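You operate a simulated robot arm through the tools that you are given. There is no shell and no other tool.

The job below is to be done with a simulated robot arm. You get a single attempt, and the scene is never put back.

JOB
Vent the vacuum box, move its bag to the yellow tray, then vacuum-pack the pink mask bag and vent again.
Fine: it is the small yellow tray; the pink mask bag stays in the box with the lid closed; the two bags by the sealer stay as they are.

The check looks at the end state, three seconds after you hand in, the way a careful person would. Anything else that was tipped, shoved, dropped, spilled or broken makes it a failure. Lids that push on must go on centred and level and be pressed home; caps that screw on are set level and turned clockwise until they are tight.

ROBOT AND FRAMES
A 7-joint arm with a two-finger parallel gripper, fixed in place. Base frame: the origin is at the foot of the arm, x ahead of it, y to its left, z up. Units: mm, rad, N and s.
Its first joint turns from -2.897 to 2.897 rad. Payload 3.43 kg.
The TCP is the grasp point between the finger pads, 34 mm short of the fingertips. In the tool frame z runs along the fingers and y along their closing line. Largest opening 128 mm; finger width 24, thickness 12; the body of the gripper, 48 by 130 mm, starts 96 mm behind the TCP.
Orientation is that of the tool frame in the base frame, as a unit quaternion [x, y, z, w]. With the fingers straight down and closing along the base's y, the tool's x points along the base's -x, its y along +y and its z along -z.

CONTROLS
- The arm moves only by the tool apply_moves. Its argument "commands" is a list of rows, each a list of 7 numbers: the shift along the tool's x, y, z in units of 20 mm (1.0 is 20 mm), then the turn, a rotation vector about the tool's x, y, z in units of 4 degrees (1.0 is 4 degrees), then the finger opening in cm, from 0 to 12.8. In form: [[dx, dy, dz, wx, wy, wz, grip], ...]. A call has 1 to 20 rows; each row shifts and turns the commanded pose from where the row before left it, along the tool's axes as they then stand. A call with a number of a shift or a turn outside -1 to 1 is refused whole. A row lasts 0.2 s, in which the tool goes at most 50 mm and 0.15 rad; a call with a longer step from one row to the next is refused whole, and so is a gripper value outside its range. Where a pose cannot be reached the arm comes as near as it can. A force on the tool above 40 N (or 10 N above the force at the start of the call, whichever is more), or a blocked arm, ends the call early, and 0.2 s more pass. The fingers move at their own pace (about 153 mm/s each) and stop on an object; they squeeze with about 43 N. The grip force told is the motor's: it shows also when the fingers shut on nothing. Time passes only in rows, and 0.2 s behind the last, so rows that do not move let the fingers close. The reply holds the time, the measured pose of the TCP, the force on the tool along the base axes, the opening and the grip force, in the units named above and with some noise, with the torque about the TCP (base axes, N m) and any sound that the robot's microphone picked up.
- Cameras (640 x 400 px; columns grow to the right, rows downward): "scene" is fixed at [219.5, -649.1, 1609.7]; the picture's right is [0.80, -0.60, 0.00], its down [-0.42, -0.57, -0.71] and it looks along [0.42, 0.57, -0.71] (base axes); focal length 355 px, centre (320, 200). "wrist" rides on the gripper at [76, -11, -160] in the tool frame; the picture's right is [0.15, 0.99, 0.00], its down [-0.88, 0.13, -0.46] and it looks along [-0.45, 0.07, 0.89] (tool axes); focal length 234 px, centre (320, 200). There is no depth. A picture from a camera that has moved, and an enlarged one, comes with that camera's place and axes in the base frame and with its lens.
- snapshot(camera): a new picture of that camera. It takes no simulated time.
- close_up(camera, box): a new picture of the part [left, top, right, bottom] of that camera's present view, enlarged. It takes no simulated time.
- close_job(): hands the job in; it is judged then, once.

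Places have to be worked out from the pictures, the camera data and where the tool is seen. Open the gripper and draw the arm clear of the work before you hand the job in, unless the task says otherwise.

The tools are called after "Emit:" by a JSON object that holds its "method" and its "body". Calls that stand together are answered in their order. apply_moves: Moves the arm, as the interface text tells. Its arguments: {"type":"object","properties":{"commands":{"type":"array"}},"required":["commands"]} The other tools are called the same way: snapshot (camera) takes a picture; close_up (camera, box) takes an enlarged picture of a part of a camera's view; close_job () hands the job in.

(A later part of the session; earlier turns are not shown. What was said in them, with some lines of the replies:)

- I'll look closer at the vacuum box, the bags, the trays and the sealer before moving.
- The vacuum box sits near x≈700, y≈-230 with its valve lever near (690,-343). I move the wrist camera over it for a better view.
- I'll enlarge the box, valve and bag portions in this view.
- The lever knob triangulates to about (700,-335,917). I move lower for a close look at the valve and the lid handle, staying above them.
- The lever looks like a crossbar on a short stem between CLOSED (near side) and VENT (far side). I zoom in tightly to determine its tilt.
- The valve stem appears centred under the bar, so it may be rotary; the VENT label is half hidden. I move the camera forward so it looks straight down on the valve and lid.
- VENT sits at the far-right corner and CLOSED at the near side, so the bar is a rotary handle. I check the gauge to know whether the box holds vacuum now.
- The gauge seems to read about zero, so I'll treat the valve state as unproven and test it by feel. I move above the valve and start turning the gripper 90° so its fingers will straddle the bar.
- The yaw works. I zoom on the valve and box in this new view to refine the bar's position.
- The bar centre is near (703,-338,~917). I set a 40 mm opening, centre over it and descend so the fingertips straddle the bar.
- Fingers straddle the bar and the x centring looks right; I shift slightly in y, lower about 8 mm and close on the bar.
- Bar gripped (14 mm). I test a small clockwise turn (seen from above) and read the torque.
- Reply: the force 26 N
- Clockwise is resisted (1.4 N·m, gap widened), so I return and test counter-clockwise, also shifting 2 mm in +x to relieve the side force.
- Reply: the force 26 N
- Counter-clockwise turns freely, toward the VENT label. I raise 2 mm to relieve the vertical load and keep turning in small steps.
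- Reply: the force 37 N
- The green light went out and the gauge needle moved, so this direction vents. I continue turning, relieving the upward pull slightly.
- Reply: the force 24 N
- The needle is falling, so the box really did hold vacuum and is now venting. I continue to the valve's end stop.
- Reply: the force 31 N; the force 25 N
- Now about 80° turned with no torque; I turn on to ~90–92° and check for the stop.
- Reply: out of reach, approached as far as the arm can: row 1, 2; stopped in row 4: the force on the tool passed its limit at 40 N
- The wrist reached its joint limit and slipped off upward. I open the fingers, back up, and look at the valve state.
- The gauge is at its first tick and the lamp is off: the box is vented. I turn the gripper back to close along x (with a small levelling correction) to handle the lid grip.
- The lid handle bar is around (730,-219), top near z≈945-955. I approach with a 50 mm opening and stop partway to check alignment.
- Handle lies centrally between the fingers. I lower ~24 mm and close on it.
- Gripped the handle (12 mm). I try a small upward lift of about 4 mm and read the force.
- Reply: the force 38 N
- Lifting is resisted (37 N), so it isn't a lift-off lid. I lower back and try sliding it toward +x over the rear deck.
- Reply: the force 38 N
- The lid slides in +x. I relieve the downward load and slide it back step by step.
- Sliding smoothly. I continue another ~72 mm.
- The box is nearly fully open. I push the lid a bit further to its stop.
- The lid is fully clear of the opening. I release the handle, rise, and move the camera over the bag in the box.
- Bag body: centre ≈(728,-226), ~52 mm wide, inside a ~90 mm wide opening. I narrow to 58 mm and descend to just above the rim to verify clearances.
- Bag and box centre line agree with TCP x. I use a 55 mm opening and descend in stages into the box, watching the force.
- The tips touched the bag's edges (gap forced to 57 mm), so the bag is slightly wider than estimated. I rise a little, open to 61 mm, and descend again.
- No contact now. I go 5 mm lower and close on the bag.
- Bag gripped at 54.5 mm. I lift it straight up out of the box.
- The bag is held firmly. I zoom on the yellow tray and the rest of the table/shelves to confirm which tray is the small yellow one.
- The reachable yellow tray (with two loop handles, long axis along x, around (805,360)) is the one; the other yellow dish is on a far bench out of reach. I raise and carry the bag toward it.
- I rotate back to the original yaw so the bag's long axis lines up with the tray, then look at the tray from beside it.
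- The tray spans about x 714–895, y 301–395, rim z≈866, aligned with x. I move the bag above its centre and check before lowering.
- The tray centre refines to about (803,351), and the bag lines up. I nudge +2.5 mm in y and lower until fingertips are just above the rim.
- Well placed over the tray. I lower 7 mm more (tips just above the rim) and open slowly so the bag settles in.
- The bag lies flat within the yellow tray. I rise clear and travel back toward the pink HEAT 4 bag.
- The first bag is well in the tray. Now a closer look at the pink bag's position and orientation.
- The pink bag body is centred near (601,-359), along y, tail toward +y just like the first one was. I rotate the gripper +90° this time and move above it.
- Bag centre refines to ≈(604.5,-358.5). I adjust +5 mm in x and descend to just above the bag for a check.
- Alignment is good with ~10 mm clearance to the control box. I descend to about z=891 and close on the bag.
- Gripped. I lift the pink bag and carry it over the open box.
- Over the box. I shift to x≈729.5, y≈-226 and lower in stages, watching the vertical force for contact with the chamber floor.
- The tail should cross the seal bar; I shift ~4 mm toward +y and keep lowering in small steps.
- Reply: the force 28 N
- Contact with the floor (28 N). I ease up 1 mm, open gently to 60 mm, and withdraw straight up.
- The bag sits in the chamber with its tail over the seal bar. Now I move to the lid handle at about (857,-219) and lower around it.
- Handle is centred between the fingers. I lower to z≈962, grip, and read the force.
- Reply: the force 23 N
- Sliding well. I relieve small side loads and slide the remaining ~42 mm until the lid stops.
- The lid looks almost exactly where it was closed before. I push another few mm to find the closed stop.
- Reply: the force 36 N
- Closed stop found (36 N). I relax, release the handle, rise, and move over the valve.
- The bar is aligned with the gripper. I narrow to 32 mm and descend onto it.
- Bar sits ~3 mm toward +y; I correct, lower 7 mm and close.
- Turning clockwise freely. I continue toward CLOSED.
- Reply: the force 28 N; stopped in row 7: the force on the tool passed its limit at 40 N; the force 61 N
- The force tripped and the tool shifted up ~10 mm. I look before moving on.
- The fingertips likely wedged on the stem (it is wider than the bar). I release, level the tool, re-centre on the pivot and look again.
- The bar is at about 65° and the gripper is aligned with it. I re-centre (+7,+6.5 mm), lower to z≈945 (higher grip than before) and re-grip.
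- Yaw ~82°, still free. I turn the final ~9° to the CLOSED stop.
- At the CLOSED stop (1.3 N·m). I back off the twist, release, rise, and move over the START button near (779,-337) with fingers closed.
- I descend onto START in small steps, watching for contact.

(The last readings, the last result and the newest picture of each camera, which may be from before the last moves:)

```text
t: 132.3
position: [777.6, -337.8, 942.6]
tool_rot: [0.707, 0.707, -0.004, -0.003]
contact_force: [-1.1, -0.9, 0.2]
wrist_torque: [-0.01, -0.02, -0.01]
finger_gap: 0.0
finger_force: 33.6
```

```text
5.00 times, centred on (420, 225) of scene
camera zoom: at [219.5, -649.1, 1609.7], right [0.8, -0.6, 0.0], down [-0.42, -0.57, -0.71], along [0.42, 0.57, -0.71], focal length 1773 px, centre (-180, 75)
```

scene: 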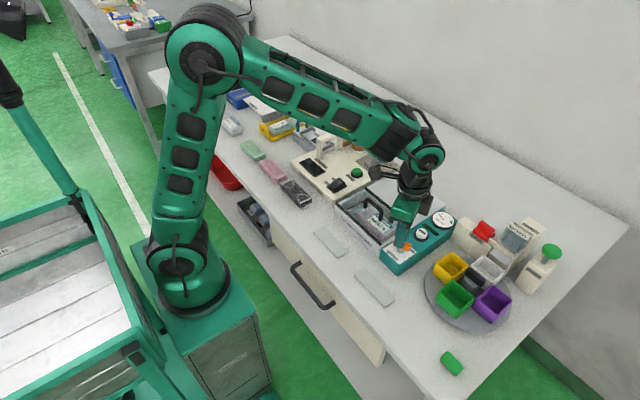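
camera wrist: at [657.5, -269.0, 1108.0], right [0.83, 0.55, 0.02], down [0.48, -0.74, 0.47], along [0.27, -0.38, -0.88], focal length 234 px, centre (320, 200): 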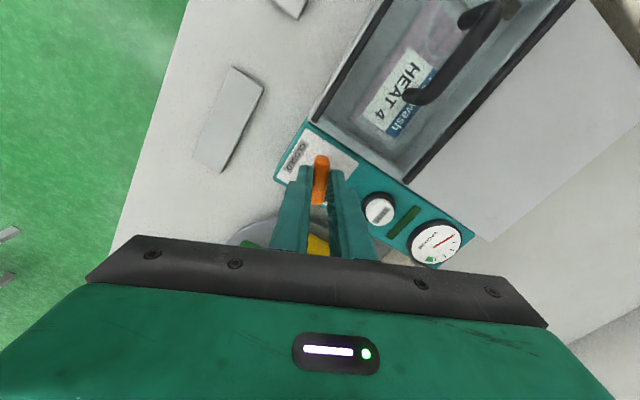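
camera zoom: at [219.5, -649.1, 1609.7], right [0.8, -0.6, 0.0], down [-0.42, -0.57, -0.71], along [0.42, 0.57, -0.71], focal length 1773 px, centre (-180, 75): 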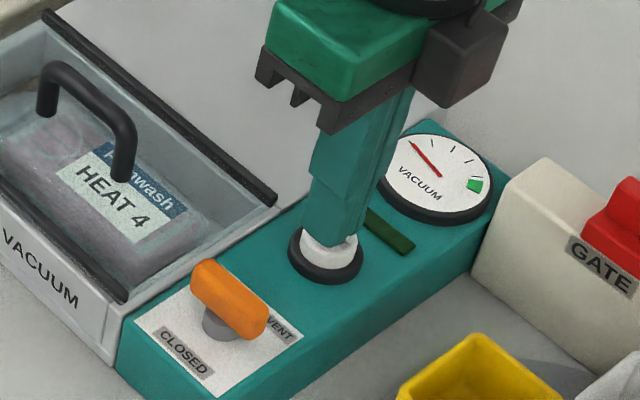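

Emit:
{"method": "apply_moves", "body": {"commands": [[0, 0, 0.1, 0, 0, 0, 0], [0, 0, 0.1, 0, 0, 0, 0], [0, 0, 0.1, 0, 0, 0, 0], [0, 0, 0, 0, 0, 0, 0]]}}

Emit:
{"method": "close_up", "body": {"camera": "scene", "box": [370, 185, 470, 265]}}

```text
t: 133.3
position: [778.2, -337.8, 937.1]
tool_rot: [0.708, 0.706, -0.003, -0.003]
contact_force: [-0.4, -0.2, -0.1]
wrist_torque: [0.0, 0.03, 0.01]
finger_gap: 0.0
finger_force: 32.9
```

```text
5.00 times, centred on (420, 225) of scene
camera zoom: at [219.5, -649.1, 1609.7], right [0.8, -0.6, 0.0], down [-0.42, -0.57, -0.71], along [0.42, 0.57, -0.71], focal length 1773 px, centre (-180, 75)
```

zoom: 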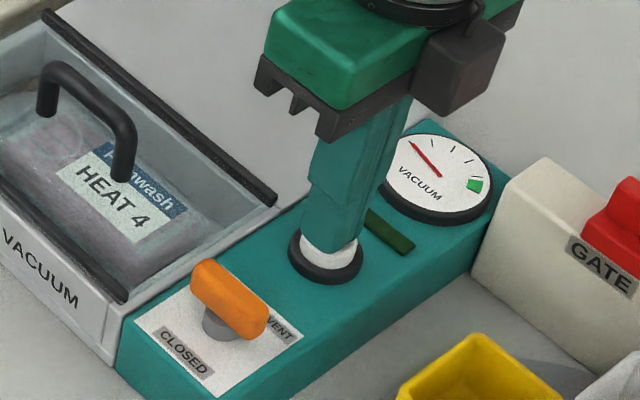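

Emit:
{"method": "apply_moves", "body": {"commands": [[0, 0, 0.1, 0, 0, 0, 0], [0, 0, 0.1, 0, 0, 0, 0], [0, 0, 0.1, 0, 0, 0, 0], [0, 0, 0, 0, 0, 0, 0]]}}

Emit:
{"method": "close_up", "body": {"camera": "scene", "box": [370, 185, 470, 265]}}

```text
t: 134.3
position: [779.2, -336.6, 931.9]
tool_rot: [0.707, 0.707, -0.003, -0.003]
contact_force: [1.8, 0.2, 9.6]
wrist_torque: [0.01, -0.08, -0.02]
finger_gap: 0.0
finger_force: 33.5
heard: click
```

```text
5.00 times, centred on (420, 225) of scene
camera zoom: at [219.5, -649.1, 1609.7], right [0.8, -0.6, 0.0], down [-0.42, -0.57, -0.71], along [0.42, 0.57, -0.71], focal length 1773 px, centre (-180, 75)
```

zoom: 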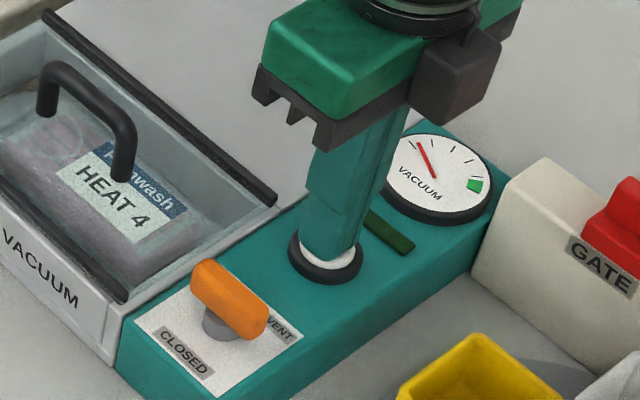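

A click was heard and the needle has started to rise. I lift off the button and wait while watching the gauge.

Emit:
{"method": "apply_moves", "body": {"commands": [[0, 0, -0.6, 0, 0, 0, 0], [0, 0, -1, 0, 0, 0, 0], [0, 0, -1, 0, 0, 0, 0], [0, 0, -1, 0, 0, 0, 0], [0, 0, -1, 0, 0, 0, 0], [0, 0, 0, 0, 0, 0, 0], [0, 0, 0, 0, 0, 0, 0], [0, 0, 0, 0, 0, 0, 0], [0, 0, 0, 0, 0, 0, 0], [0, 0, 0, 0, 0, 0, 0]]}}

Emit:
{"method": "close_up", "body": {"camera": "scene", "box": [370, 185, 470, 265]}}

```text
t: 136.5
position: [779.8, -336.8, 1021.1]
tool_rot: [0.708, 0.707, -0.004, -0.003]
contact_force: [0.0, -0.7, 0.5]
wrist_torque: [-0.03, 0.02, 0.01]
finger_gap: 0.0
finger_force: 32.9
```

```text
5.00 times, centred on (420, 225) of scene
camera zoom: at [219.5, -649.1, 1609.7], right [0.8, -0.6, 0.0], down [-0.42, -0.57, -0.71], along [0.42, 0.57, -0.71], focal length 1773 px, centre (-180, 75)
```

zoom: 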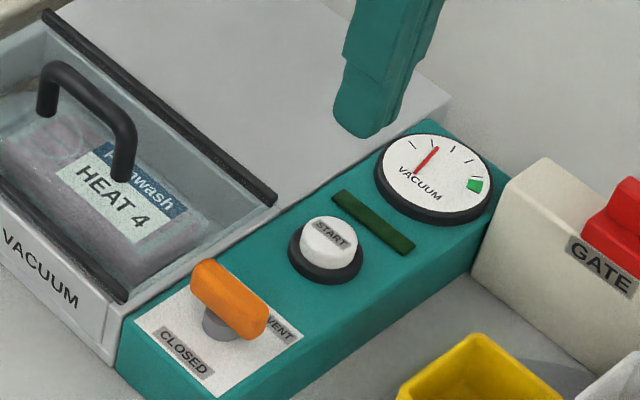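

The needle is climbing. I use the wait to move back above the valve, with the fingers opened to 32 mm.

Emit:
{"method": "apply_moves", "body": {"commands": [[0, -0.9, 0, 0, 0, 0, 3.2], [0, -0.9, 0, 0, 0, 0, 3.2], [0, -0.9, 0, 0, 0, 0, 3.2], [-0.1, -0.95, 0, 0, 0, 0, 3.2], [0, 0, 0, 0, 0, 0, 3.2], [0, 0, 0, 0, 0, 0, 3.2], [0, 0, 0, 0, 0, 0, 3.2], [0, 0, 0, 0, 0, 0, 3.2], [0, 0, 0, 0, 0, 0, 3.2], [0, 0, 0, 0, 0, 0, 3.2], [0, 0, 0, 0, 0, 0, 3.2], [0, 0, 0, 0, 0, 0, 3.2], [0, 0, 0, 0, 0, 0, 3.2], [0, 0, 0, 0, 0, 0, 3.2]]}}

Emit:
{"method": "close_up", "body": {"camera": "scene", "box": [370, 185, 470, 265]}}

Emit:
{"method": "close_up", "body": {"camera": "wrist", "box": [220, 80, 460, 250]}}

```text
t: 139.5
position: [707.0, -337.8, 1024.3]
tool_rot: [0.708, 0.706, -0.004, -0.004]
contact_force: [-0.4, -0.6, -0.2]
wrist_torque: [0.04, 0.02, 0.01]
finger_gap: 32.2
finger_force: 0.1
```

```text
5.00 times, centred on (420, 225) of scene
camera zoom: at [219.5, -649.1, 1609.7], right [0.8, -0.6, 0.0], down [-0.42, -0.57, -0.71], along [0.42, 0.57, -0.71], focal length 1773 px, centre (-180, 75)
```

zoom: 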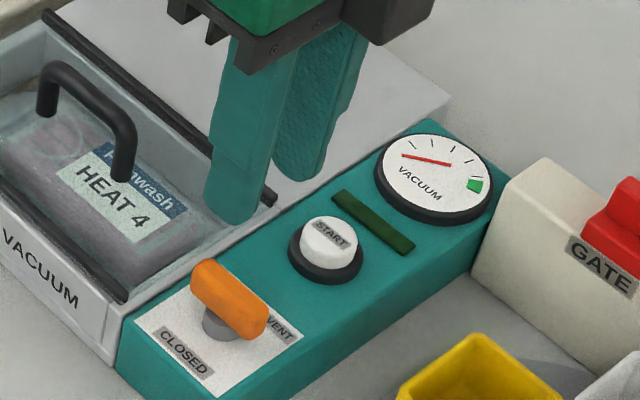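

```text
2.35 times, centred on (340, 165) of wrist
camera zoom: at [697.5, -262.6, 1183.8], right [0.99, 0.15, -0.01], down [0.13, -0.88, 0.46], along [0.06, -0.45, -0.89], focal length 551 px, centre (273, 282)
```

zoom: 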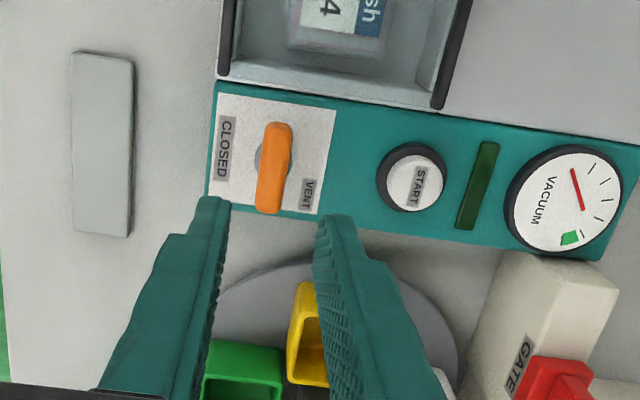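

The needle is near the green zone but the lamp is still dark. I wait about 4 s more.

Emit:
{"method": "apply_moves", "body": {"commands": [[0, 0, 0, 0, 0, 0, 3.2], [0, 0, 0, 0, 0, 0, 3.2], [0, 0, 0, 0, 0, 0, 3.2], [0, 0, 0, 0, 0, 0, 3.2], [0, 0, 0, 0, 0, 0, 3.2], [0, 0, 0, 0, 0, 0, 3.2], [0, 0, 0, 0, 0, 0, 3.2], [0, 0, 0, 0, 0, 0, 3.2], [0, 0, 0, 0, 0, 0, 3.2], [0, 0, 0, 0, 0, 0, 3.2], [0, 0, 0, 0, 0, 0, 3.2], [0, 0, 0, 0, 0, 0, 3.2], [0, 0, 0, 0, 0, 0, 3.2], [0, 0, 0, 0, 0, 0, 3.2], [0, 0, 0, 0, 0, 0, 3.2], [0, 0, 0, 0, 0, 0, 3.2], [0, 0, 0, 0, 0, 0, 3.2], [0, 0, 0, 0, 0, 0, 3.2], [0, 0, 0, 0, 0, 0, 3.2], [0, 0, 0, 0, 0, 0, 3.2]]}}

Emit:
{"method": "close_up", "body": {"camera": "scene", "box": [370, 185, 470, 265]}}

```text
t: 143.7
position: [707.3, -338.7, 1023.8]
tool_rot: [0.707, 0.707, -0.005, -0.003]
contact_force: [-0.4, 1.1, -0.2]
wrist_torque: [-0.01, -0.02, 0.0]
finger_gap: 31.9
finger_force: 0.0
```

```text
5.00 times, centred on (420, 225) of scene
camera zoom: at [219.5, -649.1, 1609.7], right [0.8, -0.6, 0.0], down [-0.42, -0.57, -0.71], along [0.42, 0.57, -0.71], focal length 1773 px, centre (-180, 75)
```

zoom: 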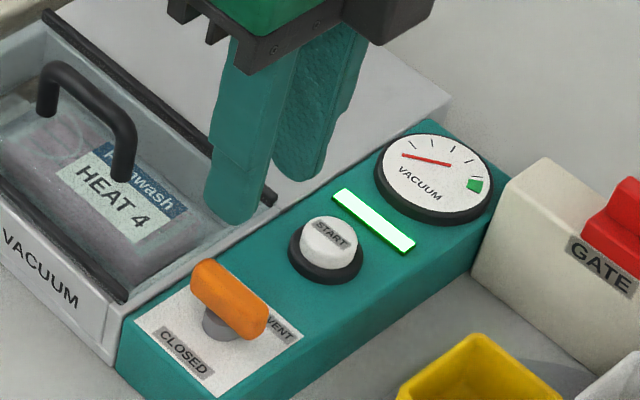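

The green lamp lit: the bag is sealed under vacuum. Now I descend on the valve again to vent (leveling the tool slightly), and grip.

Emit:
{"method": "apply_moves", "body": {"commands": [[0, 0, 0, -0.16, 0, 0, 3.2], [0, 0, 1, 0, 0, 0, 3.2], [0, 0, 1, 0, 0, 0, 3.2], [0, 0, 1, 0, 0, 0, 3.2], [0, 0, 0.6, 0, 0, 0, 3.2], [0, 0, 0, 0, 0, 0, 3.2]]}}

Emit:
{"method": "close_up", "body": {"camera": "wrist", "box": [240, 100, 400, 230]}}

Emit:
{"method": "close_up", "body": {"camera": "scene", "box": [370, 185, 470, 265]}}

```text
t: 145.1
position: [705.6, -339.1, 950.3]
tool_rot: [0.708, 0.706, 0.0, 0.001]
contact_force: [0.6, 0.3, 0.5]
wrist_torque: [0.01, -0.01, -0.03]
finger_gap: 31.9
finger_force: 0.1
```

```text
3.08 times, centred on (320, 165) of wrist
camera zoom: at [694.7, -263.4, 1111.0], right [0.99, 0.15, 0.0], down [0.13, -0.88, 0.46], along [0.07, -0.45, -0.89], focal length 720 px, centre (320, 308)
```

zoom: 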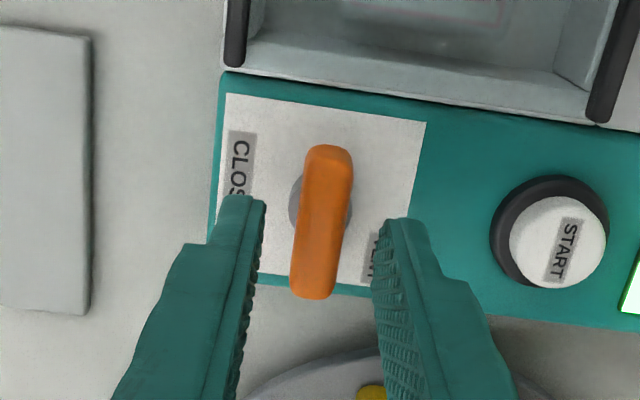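

```text
5.00 times, centred on (420, 225) of scene
camera zoom: at [219.5, -649.1, 1609.7], right [0.8, -0.6, 0.0], down [-0.42, -0.57, -0.71], along [0.42, 0.57, -0.71], focal length 1773 px, centre (-180, 75)
```

zoom: 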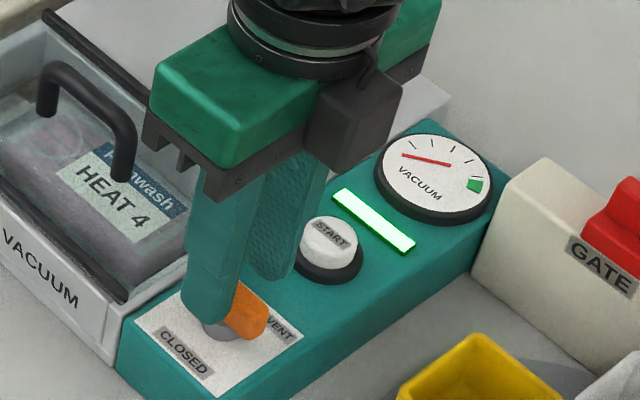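

Bar is centred between the fingers. I lower 5 mm, grip, and begin turning counter-clockwise.

Emit:
{"method": "apply_moves", "body": {"commands": [[0, 0.03, 0.25, 0, 0, 0, 3.2], [0, 0, 0, 0, 0, 0, 3.2], [0, 0, 0, 0, 0, 0, 1.6], [0, 0, 0, 0, 0, 0, 0], [0, 0, 0, 0, 0, 0, 0]]}}

Emit:
{"method": "apply_moves", "body": {"commands": [[0, 0, 0, 0, 0, -1, 0], [0, 0, 0, 0, 0, -1, 0], [0, 0, 0, 0, 0, -1, 0], [0, 0, 0, 0, 0, 0, 0]]}}

```text
t: 146.3
position: [705.1, -337.6, 945.4]
tool_rot: [0.707, 0.707, -0.001, 0.0]
contact_force: [-11.8, 1.9, -1.4]
wrist_torque: [0.27, 0.38, 0.08]
finger_gap: 13.7
finger_force: 45.0
```

```text
t: 147.3
position: [705.8, -338.3, 945.8]
tool_rot: [0.63, 0.777, 0.0, 0.0]
contact_force: [-23.2, 7.2, -19.8]
wrist_torque: [-0.55, 0.41, 0.02]
finger_gap: 13.9
finger_force: 45.1
```

Emit:
{"method": "apply_moves", "body": {"commands": [[0.02, -0.05, 0.03, 0, 0, -1, 0], [0, 0, 0, 0, 0, -1, 0], [0, 0, 0, 0, 0, -1, 0], [0, 0, 0, 0, 0, -1, 0], [0, 0, 0, 0, 0, 0, 0]]}}

```text
t: 148.5
position: [706.9, -337.9, 947.1]
tool_rot: [0.515, 0.857, -0.001, 0.0]
contact_force: [-15.2, 10.5, -13.8]
wrist_torque: [0.74, 0.67, 0.03]
finger_gap: 13.7
finger_force: 44.5
```

Emit:
{"method": "apply_moves", "body": {"commands": [[0.034, -0.022, 0.05, 0, 0, -1, 0], [0, 0, 0, 0, 0, -1, 0], [0, 0, 0, 0, 0, -1, 0], [0, 0, 0, 0, 0, -1, 0], [0, 0, 0, 0, 0, 0, 0]]}}

Emit:
{"method": "close_up", "body": {"camera": "scene", "box": [370, 185, 470, 265]}}

```text
t: 149.7
position: [706.9, -338.2, 946.0]
tool_rot: [0.39, 0.921, -0.001, 0.003]
contact_force: [8.2, 6.3, 11.1]
wrist_torque: [0.74, 0.31, -0.01]
finger_gap: 13.8
finger_force: 45.2
```

```text
5.00 times, centred on (420, 225) of scene
camera zoom: at [219.5, -649.1, 1609.7], right [0.8, -0.6, 0.0], down [-0.42, -0.57, -0.71], along [0.42, 0.57, -0.71], focal length 1773 px, centre (-180, 75)
```

zoom: 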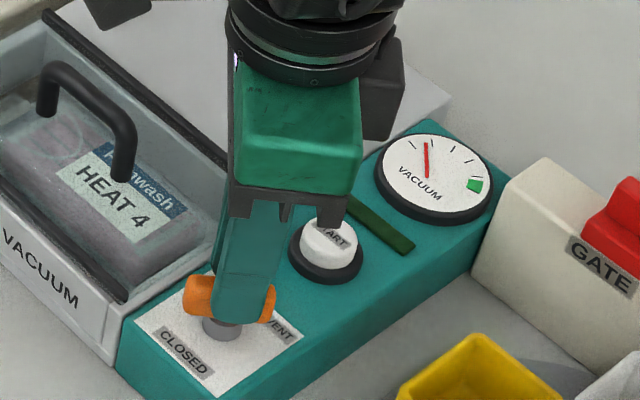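

Venting again. I continue turning counter-clockwise toward the VENT end stop.

Emit:
{"method": "apply_moves", "body": {"commands": [[0.01, 0.02, -0.01, 0, 0, -1, 0], [0, 0, 0, 0, 0, -1, 0], [0, 0, 0, 0, 0, -1, 0], [0, 0, 0, 0, 0, -1, 0], [0, 0, 0, 0, 0, 0, 0]]}}

Emit:
{"method": "apply_moves", "body": {"commands": [[0, 0, 0, 0, 0, -1, 0], [0, 0, 0, 0, 0, -1, 0], [0, 0, 0, 0, 0, -1, 0], [0, 0, 0, 0, 0, 0, 0]]}}

```text
t: 150.9
position: [707.8, -337.7, 945.3]
tool_rot: [0.258, 0.966, -0.001, 0.004]
contact_force: [24.4, 2.3, 24.0]
wrist_torque: [-0.04, -0.98, -0.03]
finger_gap: 13.7
finger_force: 45.6
```

```text
t: 151.9
position: [706.5, -338.2, 946.3]
tool_rot: [0.156, 0.988, -0.001, 0.002]
contact_force: [27.7, 9.4, 27.6]
wrist_torque: [0.26, -1.13, 0.01]
finger_gap: 13.6
finger_force: 45.1
```

Emit:
{"method": "apply_moves", "body": {"commands": [[-0.05, 0.03, -0.05, 0, 0, -1, 0], [0, 0, 0, 0, 0, -1, 0], [0, 0, 0, 0, 0, -1, 0], [0, 0, 0, 0, 0, 0, 0]]}}

Emit:
{"method": "close_up", "body": {"camera": "scene", "box": [370, 185, 470, 265]}}

```text
t: 152.9
position: [707.4, -337.0, 945.7]
tool_rot: [0.051, 0.999, -0.001, 0.001]
contact_force: [24.6, 14.4, 13.9]
wrist_torque: [0.4, -1.48, -0.03]
finger_gap: 13.9
finger_force: 45.0
```

```text
5.00 times, centred on (420, 225) of scene
camera zoom: at [219.5, -649.1, 1609.7], right [0.8, -0.6, 0.0], down [-0.42, -0.57, -0.71], along [0.42, 0.57, -0.71], focal length 1773 px, centre (-180, 75)
```

zoom: 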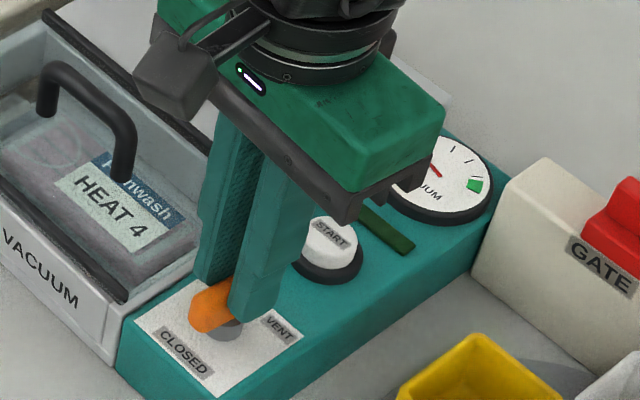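

Emit:
{"method": "apply_moves", "body": {"commands": [[-0.04, 0.03, -0.02, 0, 0, -1, 0], [0, 0, 0, 0, 0, -0.5, 0], [0, 0, 0, 0, 0, 0, 0]]}}

Emit:
{"method": "apply_moves", "body": {"commands": [[-0.02, 0.01, 0, 0, 0, -0.6, 0], [0, 0, 0, 0, 0, -0.4, 0], [0, 0, 0, 0, 0, 0, 0]]}}

```text
t: 153.7
position: [707.5, -336.8, 946.8]
tool_rot: [0.001, 1.0, 0.0, -0.001]
contact_force: [6.1, 11.8, -8.4]
wrist_torque: [0.25, -1.1, -0.03]
finger_gap: 13.7
finger_force: 45.3
```

```text
t: 154.5
position: [707.5, -336.6, 946.1]
tool_rot: [-0.034, 0.999, 0.0, -0.001]
contact_force: [-2.4, 12.4, -17.7]
wrist_torque: [0.32, 0.74, -1.28]
finger_gap: 14.8
finger_force: 45.2
```

The VENT end stop is reached (−1.3 N·m at ~90°). I ease back the twist, release and rise clear.

Emit:
{"method": "apply_moves", "body": {"commands": [[0, 0, 0, 0, 0, 0.9, 0], [0, 0, 0, 0, 0, 0, 2], [0, 0, 0, 0, 0, 0, 3.2], [0, 0, 0, 0, 0, 0, 3.2], [0, 0, -1, 0, 0, 0, 3.2], [0, 0, -1, 0, 0, 0, 3.2], [0, 0, -1, 0, 0, 0, 3.2], [0, 0, -1, 0, 0, 0, 5], [0, 0, -1, 0, 0, 0, 8], [0, 0, -1, 0, 0, 0, 10], [0, 0, -1, 0, 0, 0, 10], [0, 0, -1, 0, 0, 0, 10], [0, 0, -1, 0, 0, 0, 10], [0, 0, -1, 0, 0, 0, 10], [0.8, 0, 0, 0, 0, 0, 10], [0.8, 0, 0, 0, 0, 0, 10], [0.8, 0, 0, 0, 0, 0, 10], [0, 0, 0, 0, 0, 0, 10]]}}

Emit:
{"method": "close_up", "body": {"camera": "scene", "box": [330, 170, 470, 270]}}

Emit:
{"method": "snapshot", "body": {"camera": "scene"}}

Emit:
{"method": "close_up", "body": {"camera": "wrist", "box": [200, 90, 440, 250]}}

```text
t: 158.3
position: [659.7, -336.7, 1148.6]
tool_rot: [-0.004, 1.0, -0.001, 0.001]
contact_force: [0.3, 0.1, -0.4]
wrist_torque: [0.01, 0.0, -0.01]
finger_gap: 99.9
finger_force: 0.0
```

```text
4.00 times, centred on (400, 220) of scene
camera zoom: at [219.5, -649.1, 1609.7], right [0.8, -0.6, 0.0], down [-0.42, -0.57, -0.71], along [0.42, 0.57, -0.71], focal length 1419 px, centre (0, 120)
```

zoom: 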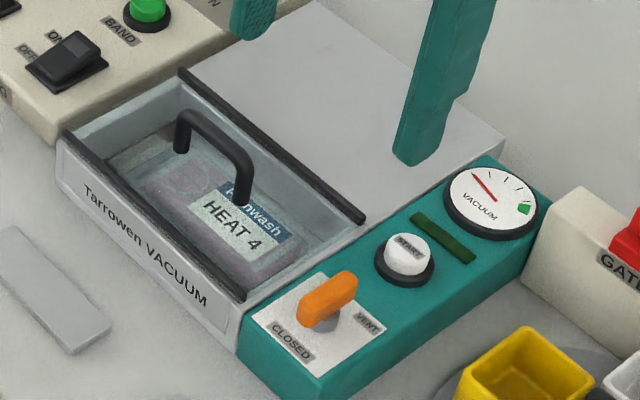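

```text
taken
```

scene: 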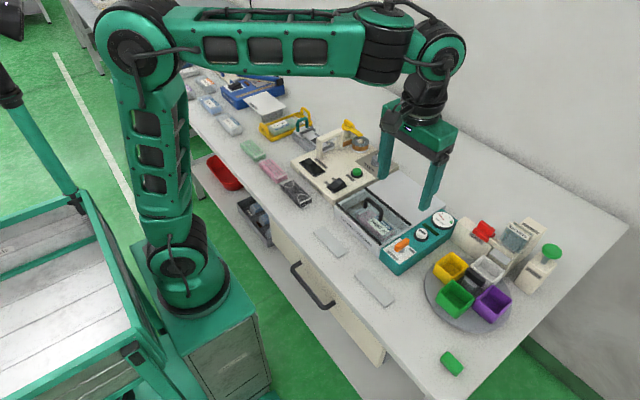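

```text
2.50 times, centred on (320, 170) of wrist
camera zoom: at [583.2, -349.1, 1307.7], right [-0.15, 0.99, 0.0], down [0.88, 0.14, 0.46], along [0.45, 0.07, -0.89], focal length 585 px, centre (320, 275)
```

zoom: 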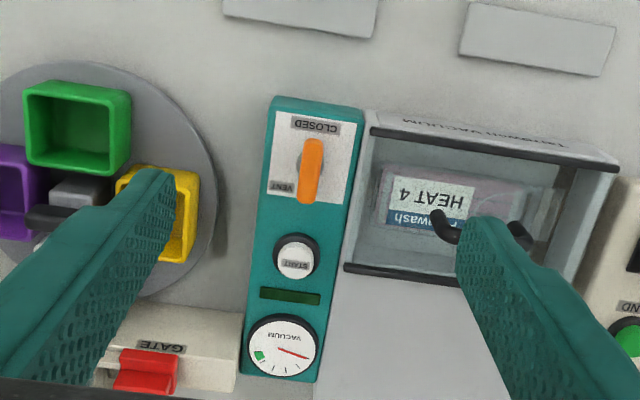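

The gauge is back at zero, lamp off, lid closed. Final checks on the sealed bag and tray before handing in.

Emit:
{"method": "close_up", "body": {"camera": "scene", "box": [330, 180, 400, 240]}}

Emit:
{"method": "close_up", "body": {"camera": "scene", "box": [170, 60, 350, 200]}}

```text
6.67 times, centred on (365, 210) of scene
camera zoom: at [219.5, -649.1, 1609.7], right [0.8, -0.6, 0.0], down [-0.42, -0.57, -0.71], along [0.42, 0.57, -0.71], focal length 2364 px, centre (20, 133)
```

zoom: 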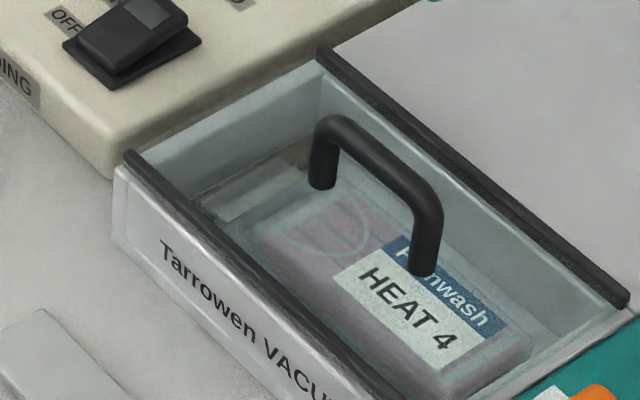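

```text
2.86 times, centred on (260, 130) of scene
camera zoom: at [219.5, -649.1, 1609.7], right [0.8, -0.6, 0.0], down [-0.42, -0.57, -0.71], along [0.42, 0.57, -0.71], focal length 1013 px, centre (491, 400)
```

zoom: 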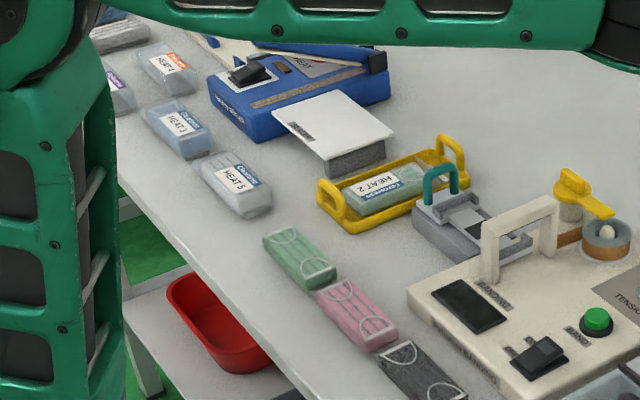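

The HEAT 2 bag lies in the yellow tray. The pink bag is packed in the closed, vented box, and nothing else has moved. The gripper is open and clear, so I hand in.

Emit:
{"method": "close_job", "body": {}}

```text
The job is handed in.
```

The job is done and handed in. The pictures I took just before show this end state:

- **First bag:** I vented the vacuum box and moved its HEAT 2 bag to the yellow tray with two loop handles. It lies flat inside the rim. I let it settle the last 17 mm or so, because the fingers would not fit between the bag and the tray walls.
- **Which tray:** I took that one as the small yellow tray. The only other yellow dish I saw is on a far bench out of reach, and the yellow cup on the turntable is too small for the bag.
- **Pink mask bag:** I put HEAT 4 in the box with its tail over the seal bar, slid the lid shut to its stop and turned the valve to CLOSED. After I pressed START, the needle rose and the green lamp lit.
- **Second vent:** The valve is turned fully to its VENT stop. The gauge is back at zero, the lamp is off and the lid is closed with the pink bag inside.
- **Rest of the bench:** The two bags by the sealer were not touched, and nothing else looks moved. The arm is raised clear with the gripper open.

While turning the valve, the gripper slipped off its handle once and tripped the force limit once. Neither shows any effect in the pictures.
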